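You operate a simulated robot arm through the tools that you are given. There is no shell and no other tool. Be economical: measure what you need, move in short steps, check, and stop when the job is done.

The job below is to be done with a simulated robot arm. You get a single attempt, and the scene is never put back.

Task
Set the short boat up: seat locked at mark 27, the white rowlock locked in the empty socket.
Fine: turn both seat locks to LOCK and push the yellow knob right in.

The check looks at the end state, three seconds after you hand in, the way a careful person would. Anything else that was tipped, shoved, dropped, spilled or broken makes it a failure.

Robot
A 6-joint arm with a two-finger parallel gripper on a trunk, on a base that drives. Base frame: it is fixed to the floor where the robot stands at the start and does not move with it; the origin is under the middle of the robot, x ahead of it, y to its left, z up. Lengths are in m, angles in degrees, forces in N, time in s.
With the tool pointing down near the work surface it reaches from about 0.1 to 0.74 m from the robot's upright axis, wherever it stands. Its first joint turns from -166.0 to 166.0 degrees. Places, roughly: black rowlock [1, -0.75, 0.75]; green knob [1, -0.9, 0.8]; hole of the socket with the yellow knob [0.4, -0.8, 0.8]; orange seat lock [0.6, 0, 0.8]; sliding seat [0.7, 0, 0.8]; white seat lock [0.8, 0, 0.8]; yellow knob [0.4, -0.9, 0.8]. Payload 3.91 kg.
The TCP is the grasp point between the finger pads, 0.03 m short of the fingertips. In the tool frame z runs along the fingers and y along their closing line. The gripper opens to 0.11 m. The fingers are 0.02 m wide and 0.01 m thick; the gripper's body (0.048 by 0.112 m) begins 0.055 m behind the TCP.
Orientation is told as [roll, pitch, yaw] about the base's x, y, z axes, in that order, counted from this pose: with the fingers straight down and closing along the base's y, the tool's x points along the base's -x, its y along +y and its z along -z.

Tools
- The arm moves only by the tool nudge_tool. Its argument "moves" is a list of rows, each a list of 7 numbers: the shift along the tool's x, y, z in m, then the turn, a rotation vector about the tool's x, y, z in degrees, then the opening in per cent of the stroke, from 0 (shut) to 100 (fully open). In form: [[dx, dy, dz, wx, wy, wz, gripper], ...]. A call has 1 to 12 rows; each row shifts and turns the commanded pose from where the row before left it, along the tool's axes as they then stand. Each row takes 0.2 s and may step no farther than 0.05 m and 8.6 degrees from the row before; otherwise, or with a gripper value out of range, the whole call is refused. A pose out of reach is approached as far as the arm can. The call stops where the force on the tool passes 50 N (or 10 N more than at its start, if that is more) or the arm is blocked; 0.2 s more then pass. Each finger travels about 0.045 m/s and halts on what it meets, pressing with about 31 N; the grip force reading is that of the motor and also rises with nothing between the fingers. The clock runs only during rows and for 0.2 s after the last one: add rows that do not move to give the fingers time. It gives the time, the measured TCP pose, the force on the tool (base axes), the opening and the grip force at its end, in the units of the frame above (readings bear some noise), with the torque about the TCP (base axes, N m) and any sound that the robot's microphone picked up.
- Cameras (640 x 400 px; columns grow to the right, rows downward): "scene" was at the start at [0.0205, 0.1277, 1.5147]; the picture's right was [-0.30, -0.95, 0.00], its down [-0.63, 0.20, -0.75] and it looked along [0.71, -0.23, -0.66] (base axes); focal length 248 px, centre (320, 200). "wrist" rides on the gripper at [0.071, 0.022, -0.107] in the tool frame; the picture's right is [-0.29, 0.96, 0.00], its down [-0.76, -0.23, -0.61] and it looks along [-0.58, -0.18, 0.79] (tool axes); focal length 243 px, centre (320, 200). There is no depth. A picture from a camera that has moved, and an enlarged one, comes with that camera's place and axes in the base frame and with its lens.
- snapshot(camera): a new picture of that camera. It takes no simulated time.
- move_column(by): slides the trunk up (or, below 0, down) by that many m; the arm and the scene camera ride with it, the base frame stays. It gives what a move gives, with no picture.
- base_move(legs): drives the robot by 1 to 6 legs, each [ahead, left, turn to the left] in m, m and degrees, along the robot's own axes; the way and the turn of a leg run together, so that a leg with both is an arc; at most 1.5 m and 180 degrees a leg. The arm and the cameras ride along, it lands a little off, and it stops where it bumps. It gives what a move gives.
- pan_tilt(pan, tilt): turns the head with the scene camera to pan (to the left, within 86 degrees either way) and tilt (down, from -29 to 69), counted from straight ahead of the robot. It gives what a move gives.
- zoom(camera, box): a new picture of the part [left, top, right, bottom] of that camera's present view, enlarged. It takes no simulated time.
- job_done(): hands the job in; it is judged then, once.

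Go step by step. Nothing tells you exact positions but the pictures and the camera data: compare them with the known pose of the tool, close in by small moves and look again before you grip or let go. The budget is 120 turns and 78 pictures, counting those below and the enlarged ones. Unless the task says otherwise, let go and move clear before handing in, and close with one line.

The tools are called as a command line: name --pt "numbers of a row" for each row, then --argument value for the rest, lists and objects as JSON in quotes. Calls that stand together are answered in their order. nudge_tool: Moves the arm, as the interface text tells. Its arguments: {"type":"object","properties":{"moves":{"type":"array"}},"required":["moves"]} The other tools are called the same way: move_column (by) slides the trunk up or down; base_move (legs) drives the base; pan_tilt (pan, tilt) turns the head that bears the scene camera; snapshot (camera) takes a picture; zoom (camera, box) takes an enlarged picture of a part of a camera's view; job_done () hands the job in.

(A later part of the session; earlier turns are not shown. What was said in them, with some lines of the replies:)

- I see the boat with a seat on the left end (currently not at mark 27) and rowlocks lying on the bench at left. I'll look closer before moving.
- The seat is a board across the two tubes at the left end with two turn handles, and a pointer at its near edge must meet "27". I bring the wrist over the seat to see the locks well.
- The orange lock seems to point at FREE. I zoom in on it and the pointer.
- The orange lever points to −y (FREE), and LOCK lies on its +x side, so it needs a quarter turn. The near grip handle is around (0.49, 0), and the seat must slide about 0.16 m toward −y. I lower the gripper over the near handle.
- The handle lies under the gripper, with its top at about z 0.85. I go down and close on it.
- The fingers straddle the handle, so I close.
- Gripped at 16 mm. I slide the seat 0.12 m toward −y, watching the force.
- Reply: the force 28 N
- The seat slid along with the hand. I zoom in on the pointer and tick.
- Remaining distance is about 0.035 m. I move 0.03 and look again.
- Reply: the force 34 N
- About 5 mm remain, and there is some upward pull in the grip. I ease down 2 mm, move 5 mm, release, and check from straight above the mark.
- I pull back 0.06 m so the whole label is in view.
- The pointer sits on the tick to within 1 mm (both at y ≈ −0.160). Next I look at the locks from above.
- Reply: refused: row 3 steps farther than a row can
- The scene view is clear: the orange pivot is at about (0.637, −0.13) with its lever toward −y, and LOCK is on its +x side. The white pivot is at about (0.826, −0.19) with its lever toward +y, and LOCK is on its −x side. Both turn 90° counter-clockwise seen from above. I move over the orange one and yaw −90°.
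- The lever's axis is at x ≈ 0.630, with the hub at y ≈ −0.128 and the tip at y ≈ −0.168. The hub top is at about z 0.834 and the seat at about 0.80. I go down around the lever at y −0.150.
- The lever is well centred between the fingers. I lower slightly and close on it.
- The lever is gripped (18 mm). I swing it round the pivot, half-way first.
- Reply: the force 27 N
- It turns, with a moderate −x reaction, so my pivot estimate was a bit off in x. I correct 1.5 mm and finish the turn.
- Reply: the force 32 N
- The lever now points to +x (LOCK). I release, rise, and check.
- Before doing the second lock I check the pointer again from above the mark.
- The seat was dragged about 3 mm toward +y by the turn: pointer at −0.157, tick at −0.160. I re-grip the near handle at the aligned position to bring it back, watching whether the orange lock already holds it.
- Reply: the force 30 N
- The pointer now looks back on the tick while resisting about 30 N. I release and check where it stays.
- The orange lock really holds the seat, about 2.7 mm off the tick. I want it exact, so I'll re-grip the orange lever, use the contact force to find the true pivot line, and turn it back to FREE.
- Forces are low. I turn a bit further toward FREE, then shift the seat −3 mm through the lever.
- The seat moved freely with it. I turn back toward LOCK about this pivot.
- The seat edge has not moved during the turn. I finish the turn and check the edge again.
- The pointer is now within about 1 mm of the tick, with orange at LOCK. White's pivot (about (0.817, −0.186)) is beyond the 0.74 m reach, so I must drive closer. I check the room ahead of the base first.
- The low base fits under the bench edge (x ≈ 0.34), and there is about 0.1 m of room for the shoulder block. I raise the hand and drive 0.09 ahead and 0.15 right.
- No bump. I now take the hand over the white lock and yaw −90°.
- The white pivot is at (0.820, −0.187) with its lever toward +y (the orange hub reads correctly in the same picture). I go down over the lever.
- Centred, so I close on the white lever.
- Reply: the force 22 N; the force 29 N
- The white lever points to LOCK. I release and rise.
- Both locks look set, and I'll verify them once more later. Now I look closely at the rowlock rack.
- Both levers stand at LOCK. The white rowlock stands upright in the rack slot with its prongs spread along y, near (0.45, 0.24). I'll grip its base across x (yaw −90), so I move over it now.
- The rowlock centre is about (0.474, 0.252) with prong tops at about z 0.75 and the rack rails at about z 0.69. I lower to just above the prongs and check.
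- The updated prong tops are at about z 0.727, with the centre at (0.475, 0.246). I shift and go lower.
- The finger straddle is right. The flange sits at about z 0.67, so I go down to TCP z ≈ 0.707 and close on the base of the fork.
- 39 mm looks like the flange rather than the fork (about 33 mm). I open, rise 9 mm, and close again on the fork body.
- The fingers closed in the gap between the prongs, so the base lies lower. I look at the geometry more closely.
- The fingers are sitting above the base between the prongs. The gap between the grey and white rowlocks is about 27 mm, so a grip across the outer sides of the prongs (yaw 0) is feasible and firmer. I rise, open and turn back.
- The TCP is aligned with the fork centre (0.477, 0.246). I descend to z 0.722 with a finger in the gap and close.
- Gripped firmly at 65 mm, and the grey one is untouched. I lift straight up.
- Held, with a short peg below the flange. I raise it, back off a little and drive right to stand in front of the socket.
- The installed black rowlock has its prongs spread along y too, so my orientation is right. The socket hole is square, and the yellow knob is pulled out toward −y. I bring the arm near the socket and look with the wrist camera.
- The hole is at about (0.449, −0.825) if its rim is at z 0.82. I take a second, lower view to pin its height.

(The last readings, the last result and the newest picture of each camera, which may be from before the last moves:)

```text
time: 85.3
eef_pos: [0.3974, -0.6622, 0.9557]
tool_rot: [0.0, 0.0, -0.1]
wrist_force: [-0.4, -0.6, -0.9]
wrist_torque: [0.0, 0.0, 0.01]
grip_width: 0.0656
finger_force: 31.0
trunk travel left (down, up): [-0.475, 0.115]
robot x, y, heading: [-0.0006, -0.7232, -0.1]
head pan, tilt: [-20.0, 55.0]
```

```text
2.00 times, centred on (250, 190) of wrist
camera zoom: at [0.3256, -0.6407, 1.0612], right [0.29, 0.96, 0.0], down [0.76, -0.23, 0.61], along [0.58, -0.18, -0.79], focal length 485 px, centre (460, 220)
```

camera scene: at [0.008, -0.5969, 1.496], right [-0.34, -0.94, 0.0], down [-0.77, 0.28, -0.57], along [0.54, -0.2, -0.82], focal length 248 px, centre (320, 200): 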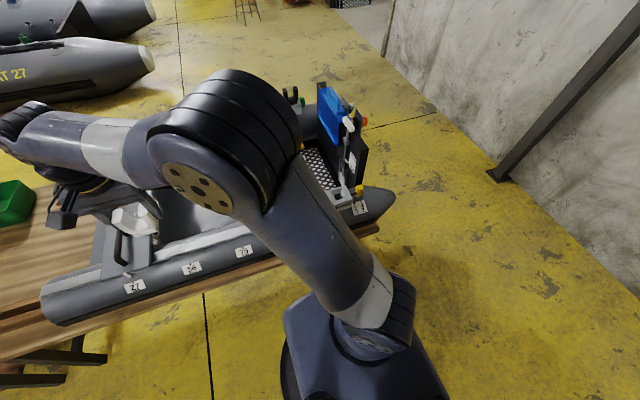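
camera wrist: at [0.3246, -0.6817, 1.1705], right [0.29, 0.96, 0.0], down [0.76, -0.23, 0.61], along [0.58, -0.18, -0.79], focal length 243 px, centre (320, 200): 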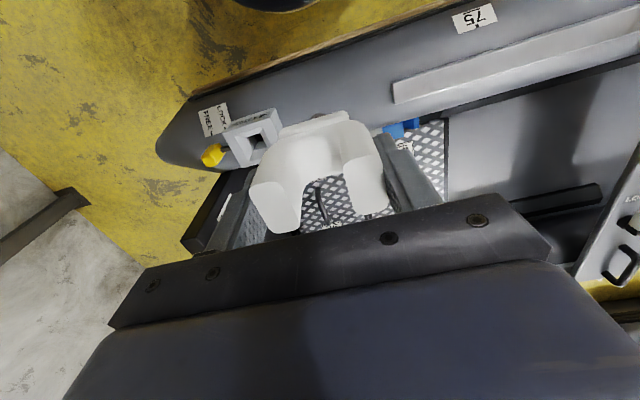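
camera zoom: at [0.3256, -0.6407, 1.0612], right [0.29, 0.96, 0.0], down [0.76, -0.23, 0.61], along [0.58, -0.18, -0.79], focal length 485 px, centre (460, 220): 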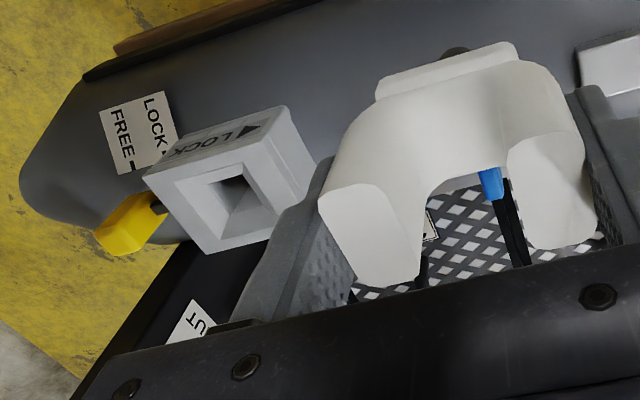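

Two wrist views agree: hole centre at about (0.437, −0.809) with its rim at z 0.85 and a chamfered mouth. I raise the peg clear and go above the hole, keeping well short of the tiller panel at x > 0.48.

nudge_tool --pt "0 0 -0.04 0 0 0 30" --pt "-0.0103 -0.0367 0 0 0 0 30" --pt "-0.0103 -0.0367 0 0 0 0 30" --pt "-0.0103 -0.0367 0 0 0 0 30" --pt "-0.0103 -0.0367 0 0 0 0 30" --pt "0 0 0 0 0 0 30"

snapshot --camera "wrist"

zoom --camera "scene" --box '[300, 100, 400, 220]'

```text
time: 86.7
eef_pos: [0.4373, -0.8094, 0.9926]
tool_rot: [0.0, 0.1, 0.0]
wrist_force: [0.4, 0.0, -0.7]
wrist_torque: [0.0, -0.04, 0.02]
grip_width: 0.0656
finger_force: 31.1
trunk travel left (down, up): [-0.475, 0.115]
robot x, y, heading: [-0.0016, -0.7272, 0.2]
head pan, tilt: [-20.0, 55.0]
```

```text
13 pictures are left
camera wrist: at [0.3666, -0.7893, 1.0992], right [0.29, 0.96, 0.0], down [0.76, -0.23, 0.61], along [0.58, -0.18, -0.79], focal length 243 px, centre (320, 200)
```

wrist: 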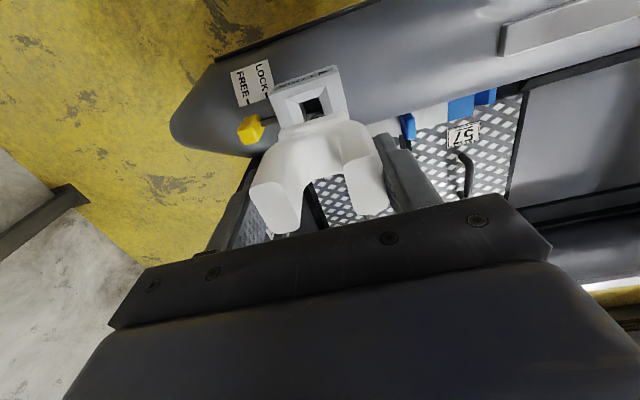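

```text
3.33 times, centred on (350, 160) of scene
camera zoom: at [0.0082, -0.5974, 1.4961], right [-0.34, -0.94, 0.0], down [-0.77, 0.28, -0.57], along [0.54, -0.2, -0.82], focal length 826 px, centre (220, 333)
```

zoom: 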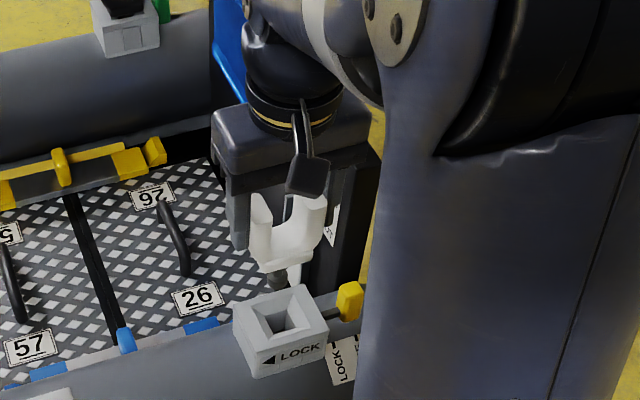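

All views now agree on the hole at about (0.440, −0.8175) with its rim at z ≈ 0.84. I shift by (+4, −8) mm and lower until the peg is just above the mouth.

nudge_tool --pt "-0.004 -0.008 0.015 0 0 0 30" --pt "0 0 0.025 0 0 0 30" --pt "0 0 0 0 0 0 30"

zoom --camera "scene" --box '[310, 140, 380, 220]'

zoom --camera "wrist" --box '[220, 60, 420, 185]'

```text
time: 87.5
eef_pos: [0.4408, -0.8175, 0.9528]
tool_rot: [0.0, -0.1, 0.0]
wrist_force: [0.1, 0.3, -1.0]
wrist_torque: [0.04, -0.01, -0.01]
grip_width: 0.0657
finger_force: 30.8
trunk travel left (down, up): [-0.475, 0.115]
robot x, y, heading: [0.0016, -0.7259, 0.0]
head pan, tilt: [-20.0, 55.0]
```

```text
5.00 times, centred on (345, 180) of scene
camera zoom: at [0.0082, -0.5972, 1.496], right [-0.34, -0.94, 0.0], down [-0.77, 0.28, -0.57], along [0.54, -0.2, -0.82], focal length 1240 px, centre (195, 300)
```

zoom: 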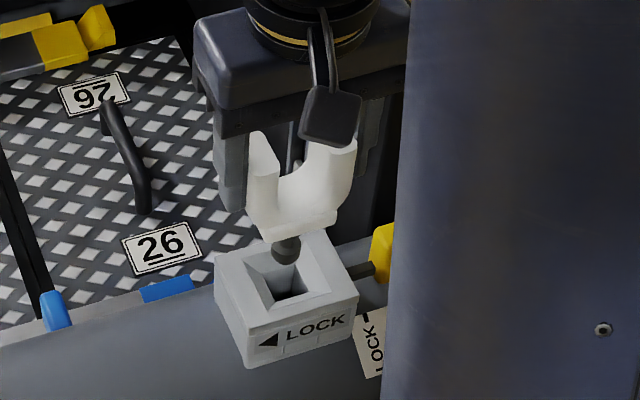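

```text
3.20 times, centred on (320, 122) of wrist
camera zoom: at [0.3711, -0.7967, 1.059], right [0.29, 0.96, 0.0], down [0.76, -0.23, 0.61], along [0.58, -0.18, -0.79], focal length 776 px, centre (320, 448)
```

zoom: 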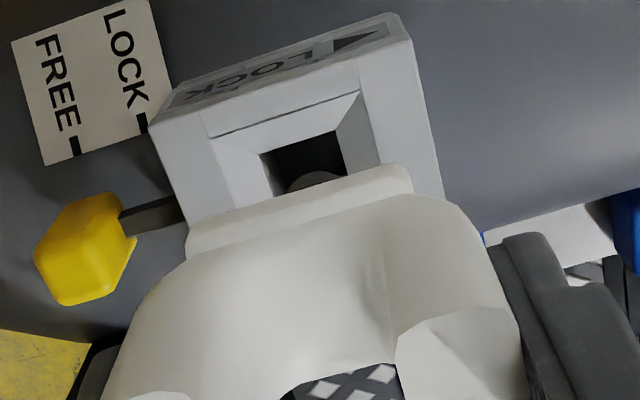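

The round peg (about 17 mm) is nearly over the hole (about 23 mm, with a wide chamfer). A small shift of (+3, −4) mm, then I lower gently.

nudge_tool --pt "-0.003 -0.004 0.005 0 0 0 30" --pt "0 0 0.01 0 0 0 30" --pt "0 0 0.01 0 0 0 30" --pt "0 0 0.01 0 0 0 30" --pt "0 0 0.005 0 0 0 30"

```text
time: 88.7
eef_pos: [0.443, -0.8194, 0.9131]
tool_rot: [0.0, 0.1, 0.0]
wrist_force: [0.5, 0.6, -0.1]
wrist_torque: [-0.02, 0.01, 0.02]
grip_width: 0.0655
finger_force: 31.4
trunk travel left (down, up): [-0.475, 0.115]
robot x, y, heading: [-0.0009, -0.7244, -0.2]
head pan, tilt: [-20.0, 55.0]
```

No contact yet. I continue in small steps.

nudge_tool --pt "0 0 0.005 0 0 0 30" --pt "0 0 0.005 0 0 0 30" --pt "0 0 0.004 0 0 0 30"

zoom --camera "scene" --box '[310, 140, 380, 220]'

```text
time: 89.5
eef_pos: [0.4445, -0.8201, 0.9005]
tool_rot: [-0.1, -0.1, 0.0]
wrist_force: [8.6, -0.7, 2.5]
wrist_torque: [0.01, -0.77, 0.0]
grip_width: 0.0657
finger_force: 30.8
trunk travel left (down, up): [-0.475, 0.115]
robot x, y, heading: [-0.0025, -0.7261, -0.1]
head pan, tilt: [-20.0, 55.0]
```

```text
5.00 times, centred on (345, 180) of scene
camera zoom: at [0.0089, -0.5972, 1.496], right [-0.34, -0.94, 0.0], down [-0.77, 0.28, -0.57], along [0.54, -0.2, -0.82], focal length 1240 px, centre (195, 300)
```

zoom: 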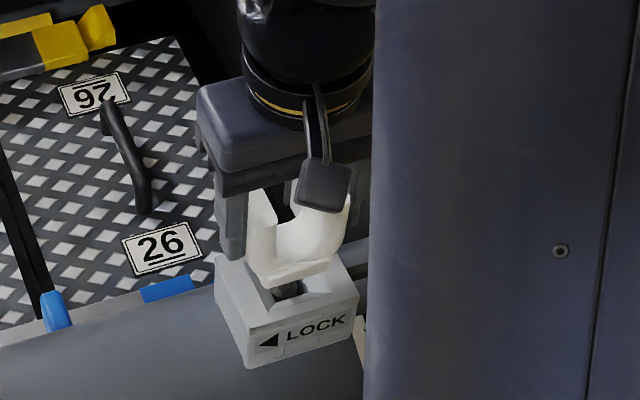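

The peg has entered and leans on the near wall (+x push), so I shift +3 mm in x and keep lowering.

nudge_tool --pt "-0.003 0 0 0 0 0 30" --pt "0 0 0.004 0 0 0 30" --pt "0 0 0.004 0 0 0 30"

```text
time: 90.3
eef_pos: [0.4463, -0.8197, 0.8913]
tool_rot: [0.0, 0.2, 0.0]
wrist_force: [-0.5, -1.9, -1.0]
wrist_torque: [-0.26, 0.09, 0.02]
grip_width: 0.0655
finger_force: 31.0
trunk travel left (down, up): [-0.475, 0.115]
robot x, y, heading: [-0.0016, -0.7268, 0.2]
head pan, tilt: [-20.0, 55.0]
```

nudge_tool --pt "0 0 0.004 0 0 0 30" --pt "0 0 0.004 0 0 0 30" --pt "0 0 0.003 0 0 0 30"

```text
time: 91.1
eef_pos: [0.4474, -0.8208, 0.8801]
tool_rot: [0.0, 0.0, -0.1]
wrist_force: [-0.9, -3.1, 0.2]
wrist_torque: [-0.18, 0.01, 0.03]
grip_width: 0.0654
finger_force: 31.1
trunk travel left (down, up): [-0.475, 0.115]
robot x, y, heading: [-0.0, -0.7229, 0.1]
head pan, tilt: [-20.0, 55.0]
```

Still free, so I go on in small steps.

nudge_tool --pt "0 0 0.003 0 0 0 30" --pt "0 0 0.003 0 0 0 30" --pt "0 0 0.003 0 0 0 30"

zoom --camera "scene" --box '[310, 140, 380, 220]'

```text
time: 91.9
eef_pos: [0.4467, -0.8217, 0.8732]
tool_rot: [-0.2, -0.3, 0.0]
wrist_force: [1.5, -5.6, 28.6]
wrist_torque: [-0.4, -0.14, 0.02]
grip_width: 0.065
finger_force: 31.1
trunk travel left (down, up): [-0.475, 0.115]
robot x, y, heading: [0.0027, -0.7252, -0.0]
head pan, tilt: [-20.0, 55.0]
```

```text
5.00 times, centred on (345, 180) of scene
camera zoom: at [0.0065, -0.5973, 1.4965], right [-0.34, -0.94, 0.0], down [-0.77, 0.28, -0.57], along [0.54, -0.2, -0.82], focal length 1240 px, centre (195, 300)
```

zoom: 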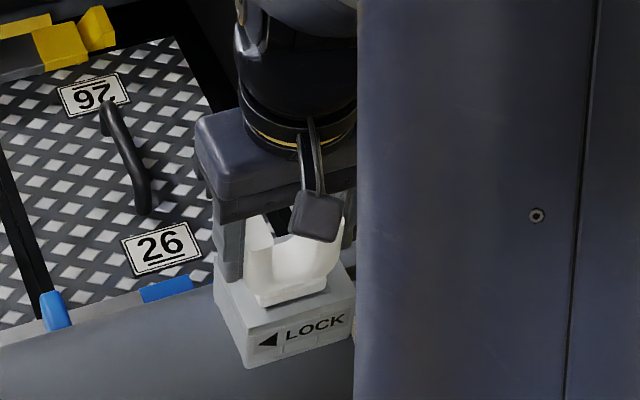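

The fork has seated (28 N up, flange on the socket). I relieve the push, open and rise.

nudge_tool --pt "0 0 -0.0015 0 0 0 30" --pt "0 0 0 0 0 0 60" --pt "0 0 0 0 0 0 75" --pt "0 0 0 0 0 0 78" --pt "0 0 0 0 0 0 78" --pt "0 0 -0.03 0 0 0 78" --pt "0 0 -0.04 0 0 0 78" --pt "0 0 -0.04 0 0 0 78" --pt "0 0.03 -0.02 0 0 0 78" --pt "0 0.03 0 0 0 0 78" --pt "0 0.03 0 0 0 0 78"

zoom --camera "wrist" --box '[130, 60, 370, 210]'

```text
time: 94.3
eef_pos: [0.4452, -0.7289, 1.003]
tool_rot: [0.0, 0.0, -0.1]
wrist_force: [-0.4, 0.5, -0.3]
wrist_torque: [0.04, -0.02, 0.01]
grip_width: 0.0857
finger_force: 0.0
trunk travel left (down, up): [-0.475, 0.115]
robot x, y, heading: [-0.0025, -0.7258, -0.0]
head pan, tilt: [-20.0, 55.0]
```

```text
2.67 times, centred on (250, 135) of wrist
camera zoom: at [0.3749, -0.7088, 1.1091], right [0.29, 0.96, 0.0], down [0.76, -0.23, 0.61], along [0.58, -0.18, -0.79], focal length 647 px, centre (507, 373)
```

zoom: 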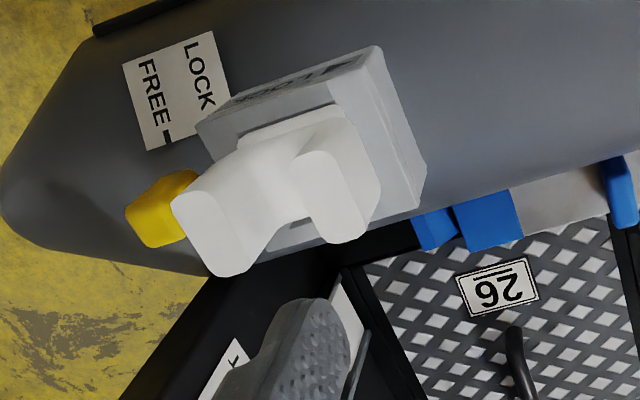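

The fork is seated squarely in the socket. Next is the yellow knob, with its centre near (0.445, −0.897, 0.83). I close the fingers, lean the hand back 17° to stay clear of the tiller, and go round to its outer (−y) side.

nudge_tool --pt "0.045 0 0 0 0 0 40" --pt "0 0 0 0 -8.5 0 0" --pt "0 0 0 0 -8.5 0 0" --pt "0 -0.044 0 0 0 0 0" --pt "0 -0.044 0 0 0 0 0" --pt "0 -0.044 0 0 0 0 0" --pt "0 -0.044 0 0 0 0 0" --pt "0 -0.045 0 0 0 0 0" --pt "0 0 0 0 0 0 0"

snapshot --camera "wrist"

```text
time: 96.3
eef_pos: [0.4012, -0.9523, 1.0026]
tool_rot: [0.0, -17.0, 0.0]
wrist_force: [0.1, -0.1, 0.6]
wrist_torque: [0.02, -0.02, 0.0]
grip_width: 0.0
finger_force: 31.3
trunk travel left (down, up): [-0.475, 0.115]
robot x, y, heading: [0.0, -0.7201, 0.2]
head pan, tilt: [-20.0, 55.0]
```

```text
6 pictures are left
camera wrist: at [0.3022, -0.9312, 1.0841], right [0.28, 0.96, 0.08], down [0.55, -0.23, 0.8], along [0.79, -0.18, -0.59], focal length 243 px, centre (320, 200)
```

wrist: 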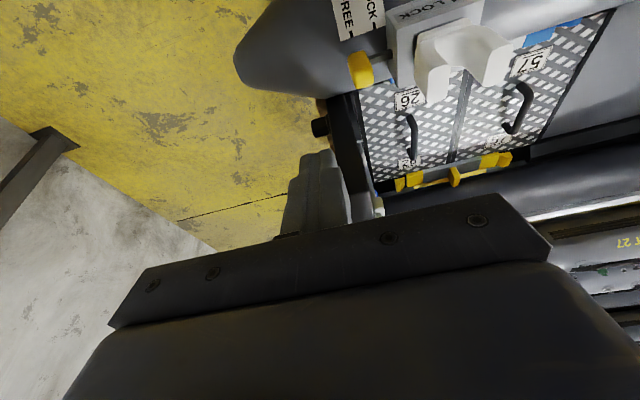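

The knob's outer face is at about y −0.918, and the fingers clear it by about 2 cm. I lower the fingertips to the knob's level.

nudge_tool --pt "0.0035 0 0.0405 0 0 0 0" --pt "0.0035 0 0.0405 0 0 0 0" --pt "0.0035 0 0.0405 0 0 0 0" --pt "0.0035 0 0.0405 0 0 0 0" --pt "0 0 0 0 0 0 0"

snapshot --camera "wrist"

```text
time: 97.5
eef_pos: [0.4376, -0.9531, 0.8428]
tool_rot: [0.0, -17.1, 0.1]
wrist_force: [-0.2, -0.4, -1.2]
wrist_torque: [0.0, 0.03, 0.02]
grip_width: 0.0
finger_force: 30.9
trunk travel left (down, up): [-0.475, 0.115]
robot x, y, heading: [-0.0004, -0.7248, 0.1]
head pan, tilt: [-20.0, 55.0]
```

```text
5 pictures are left
camera wrist: at [0.3383, -0.9316, 0.9244], right [0.28, 0.96, 0.08], down [0.55, -0.23, 0.8], along [0.79, -0.18, -0.59], focal length 243 px, centre (320, 200)
```

wrist: 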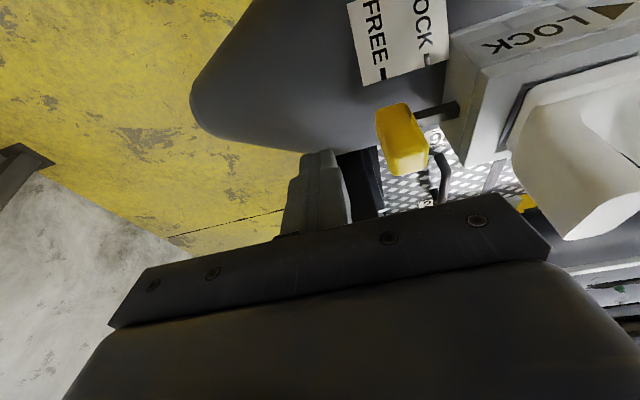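

The fingertips are beside the knob. I lower 3 mm more and push +y in small steps.

nudge_tool --pt "0 0.01 0.003 0 0 0 0" --pt "0 0.01 0 0 0 0 0" --pt "0 0.006 0 0 0 0 0" --pt "0 0.005 0 0 0 0 0" --pt "0 0.005 0 0 0 0 0"

```text
time: 98.7
eef_pos: [0.4366, -0.915, 0.8402]
tool_rot: [0.0, -17.1, -0.1]
wrist_force: [0.3, -0.5, 0.2]
wrist_torque: [-0.01, -0.03, 0.01]
grip_width: 0.0
finger_force: 31.5
trunk travel left (down, up): [-0.475, 0.115]
robot x, y, heading: [-0.0009, -0.7247, -0.2]
head pan, tilt: [-20.0, 55.0]
```

snapshot --camera "wrist"

```text
4 pictures are left
camera wrist: at [0.3379, -0.8945, 0.9215], right [0.28, 0.96, 0.09], down [0.55, -0.23, 0.8], along [0.79, -0.18, -0.59], focal length 243 px, centre (320, 200)
```

wrist: 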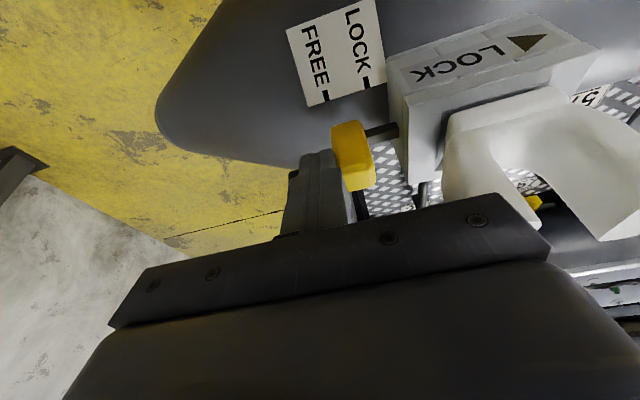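

The fingers are right at the knob with good overlap. I push it in.

nudge_tool --pt "0 0.004 0 0 0 0 0" --pt "0 0.004 0 0 0 0 0" --pt "0 0.004 0 0 0 0 0" --pt "0 0.004 0 0 0 0 0"

```text
time: 99.7
eef_pos: [0.4367, -0.8991, 0.8408]
tool_rot: [0.0, -17.0, 0.0]
wrist_force: [-0.1, -0.4, 0.8]
wrist_torque: [-0.01, 0.02, 0.02]
grip_width: 0.0
finger_force: 31.0
trunk travel left (down, up): [-0.475, 0.115]
robot x, y, heading: [-0.0014, -0.7265, 0.0]
head pan, tilt: [-20.0, 55.0]
```

nudge_tool --pt "0 0.004 0 0 0 0 0" --pt "0 0.003 0 0 0 0 0" --pt "0 0.003 0 0 0 0 0"

zoom --camera "wrist" --box '[220, 20, 480, 220]'

```text
time: 100.5
eef_pos: [0.4365, -0.8971, 0.8417]
tool_rot: [-0.1, -17.2, -0.4]
wrist_force: [-3.5, -40.9, -4.1]
wrist_torque: [-0.69, 0.1, -0.17]
grip_width: 0.0
finger_force: 31.0
trunk travel left (down, up): [-0.475, 0.115]
robot x, y, heading: [-0.0002, -0.7288, -0.3]
head pan, tilt: [-20.0, 55.0]
```

```text
2.00 times, centred on (350, 120) of wrist
camera zoom: at [0.3374, -0.8746, 0.9211], right [0.28, 0.96, 0.08], down [0.54, -0.23, 0.81], along [0.79, -0.18, -0.59], focal length 485 px, centre (260, 360)
```

zoom: 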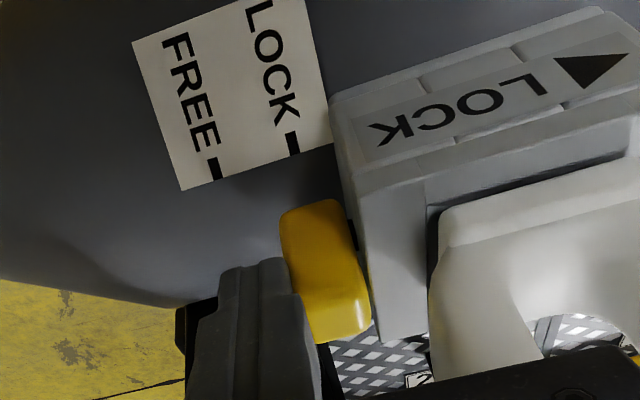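

The knob now stands at LOCK against the socket (stopped at 41 N), and its offset to the LOCK tick equals its earlier offset to the FREE tick. One more firm press, then I back off.

nudge_tool --pt "0 0.003 0 0 0 0 0" --pt "0 0 0 0 0 0 0"

nudge_tool --pt "0 -0.02 0 0 0 0 0" --pt "0 -0.03 0 0 0 0 0" --pt "0.0 -0.005 -0.04 0 0 0 0" --pt "0 0 -0.045 0 0 0 0" --pt "0 0 -0.045 0 0 0 0" --pt "0 0 -0.04 0 0 0 0" --pt "0 0 0 0 0 0 0"

zoom --camera "wrist" --box '[250, 0, 570, 200]'

```text
time: 100.8
eef_pos: [0.4373, -0.896, 0.8397]
tool_rot: [-0.4, -17.4, -0.5]
wrist_force: [-3.0, -14.5, -4.6]
wrist_torque: [-0.21, 0.02, -0.01]
grip_width: 0.0
finger_force: 30.6
trunk travel left (down, up): [-0.475, 0.115]
robot x, y, heading: [-0.0006, -0.7263, 0.0]
head pan, tilt: [-20.0, 55.0]
stopped in row 1: the force on the tool passed its limit at 55 N (the readings are from after the stop); the commanded pose is now the measured one
```

```text
time: 102.4
eef_pos: [0.3877, -0.9464, 1.0034]
tool_rot: [-0.5, -17.3, -0.3]
wrist_force: [-0.2, -0.4, -0.3]
wrist_torque: [0.04, -0.02, 0.01]
grip_width: 0.0
finger_force: 30.6
trunk travel left (down, up): [-0.475, 0.115]
robot x, y, heading: [-0.0013, -0.7259, -0.5]
head pan, tilt: [-20.0, 55.0]
```

```text
2.00 times, centred on (410, 100) of wrist
camera zoom: at [0.2864, -0.9243, 1.0841], right [0.28, 0.96, 0.08], down [0.54, -0.23, 0.81], along [0.79, -0.19, -0.58], focal length 485 px, centre (140, 400)
```

zoom: 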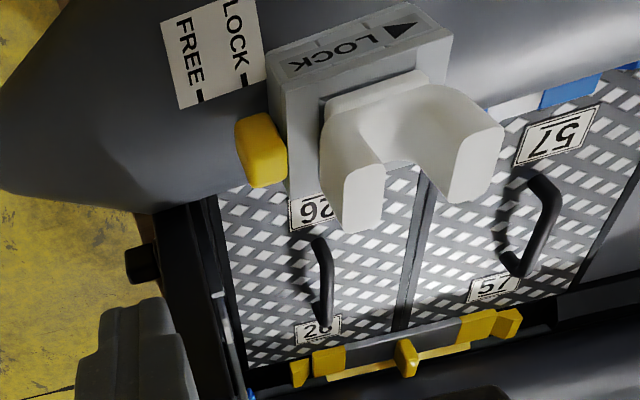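

The knob is in at LOCK and the rowlock seated. I draw the arm clear and take a last look at the seat.

nudge_tool --pt "0.0 0 -0.04 0 0 0 0" --pt "0.03 0 -0.02 0 0 0 0" --pt "0.03 0 0 0 0 0 0"

pan_tilt --pan 28 --tilt 42

snapshot --camera "scene"

```text
time: 103.2
eef_pos: [0.3109, -0.9445, 1.0448]
tool_rot: [-0.5, -17.3, -0.3]
wrist_force: [0.3, -0.2, 0.4]
wrist_torque: [0.0, 0.0, -0.01]
grip_width: 0.0002
finger_force: 30.9
trunk travel left (down, up): [-0.475, 0.115]
robot x, y, heading: [-0.0023, -0.7277, -0.1]
head pan, tilt: [-20.0, 55.0]
```

```text
time: 104.4
eef_pos: [0.3112, -0.9447, 1.0449]
tool_rot: [-0.5, -17.3, -0.2]
wrist_force: [0.0, 0.2, -0.1]
wrist_torque: [0.02, 0.01, -0.03]
grip_width: 0.0002
finger_force: 30.9
trunk travel left (down, up): [-0.475, 0.115]
robot x, y, heading: [-0.002, -0.7253, -0.1]
head pan, tilt: [28.0, 42.0]
```

```text
1 pictures are left
camera scene: at [0.0143, -0.5339, 1.5138], right [0.47, -0.88, 0.0], down [-0.59, -0.31, -0.74], along [0.66, 0.35, -0.67], focal length 248 px, centre (320, 200)
```

scene: 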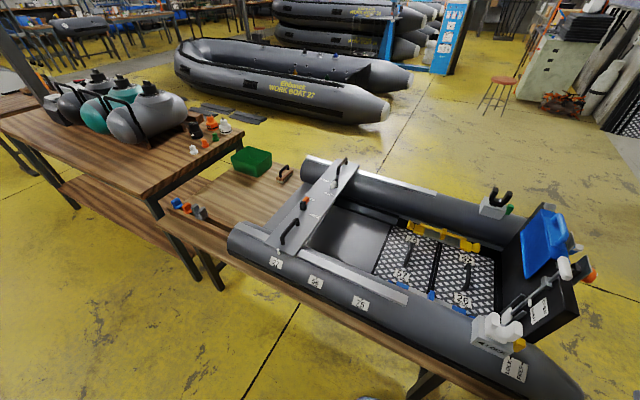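

zoom --camera "scene" --box '[240, 140, 380, 290]'

```text
2.67 times, centred on (310, 215) of scene
camera zoom: at [0.0143, -0.5339, 1.5138], right [0.47, -0.88, 0.0], down [-0.59, -0.31, -0.74], along [0.66, 0.35, -0.67], focal length 661 px, centre (347, 160)
```

zoom: 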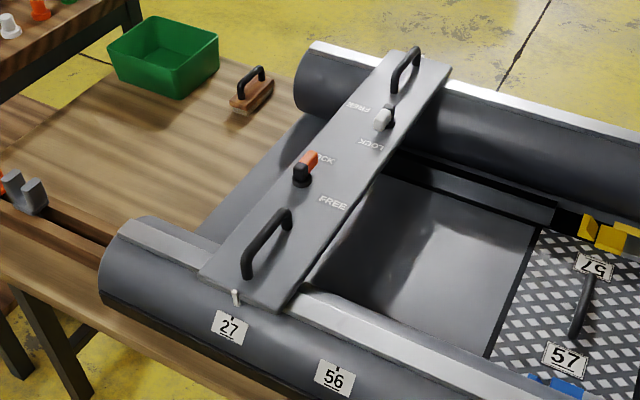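

The last look shows the pointer at 27, both seat locks at LOCK, the rowlock seated, the knob pushed in, and nothing else moved. I hand in.

job_done

```text
The job is handed in.
```

The short boat is set up: the seat is locked at mark 27 (within about 1 mm) with both locks at LOCK, and the white rowlock is seated in the socket with the yellow knob pushed in to LOCK.
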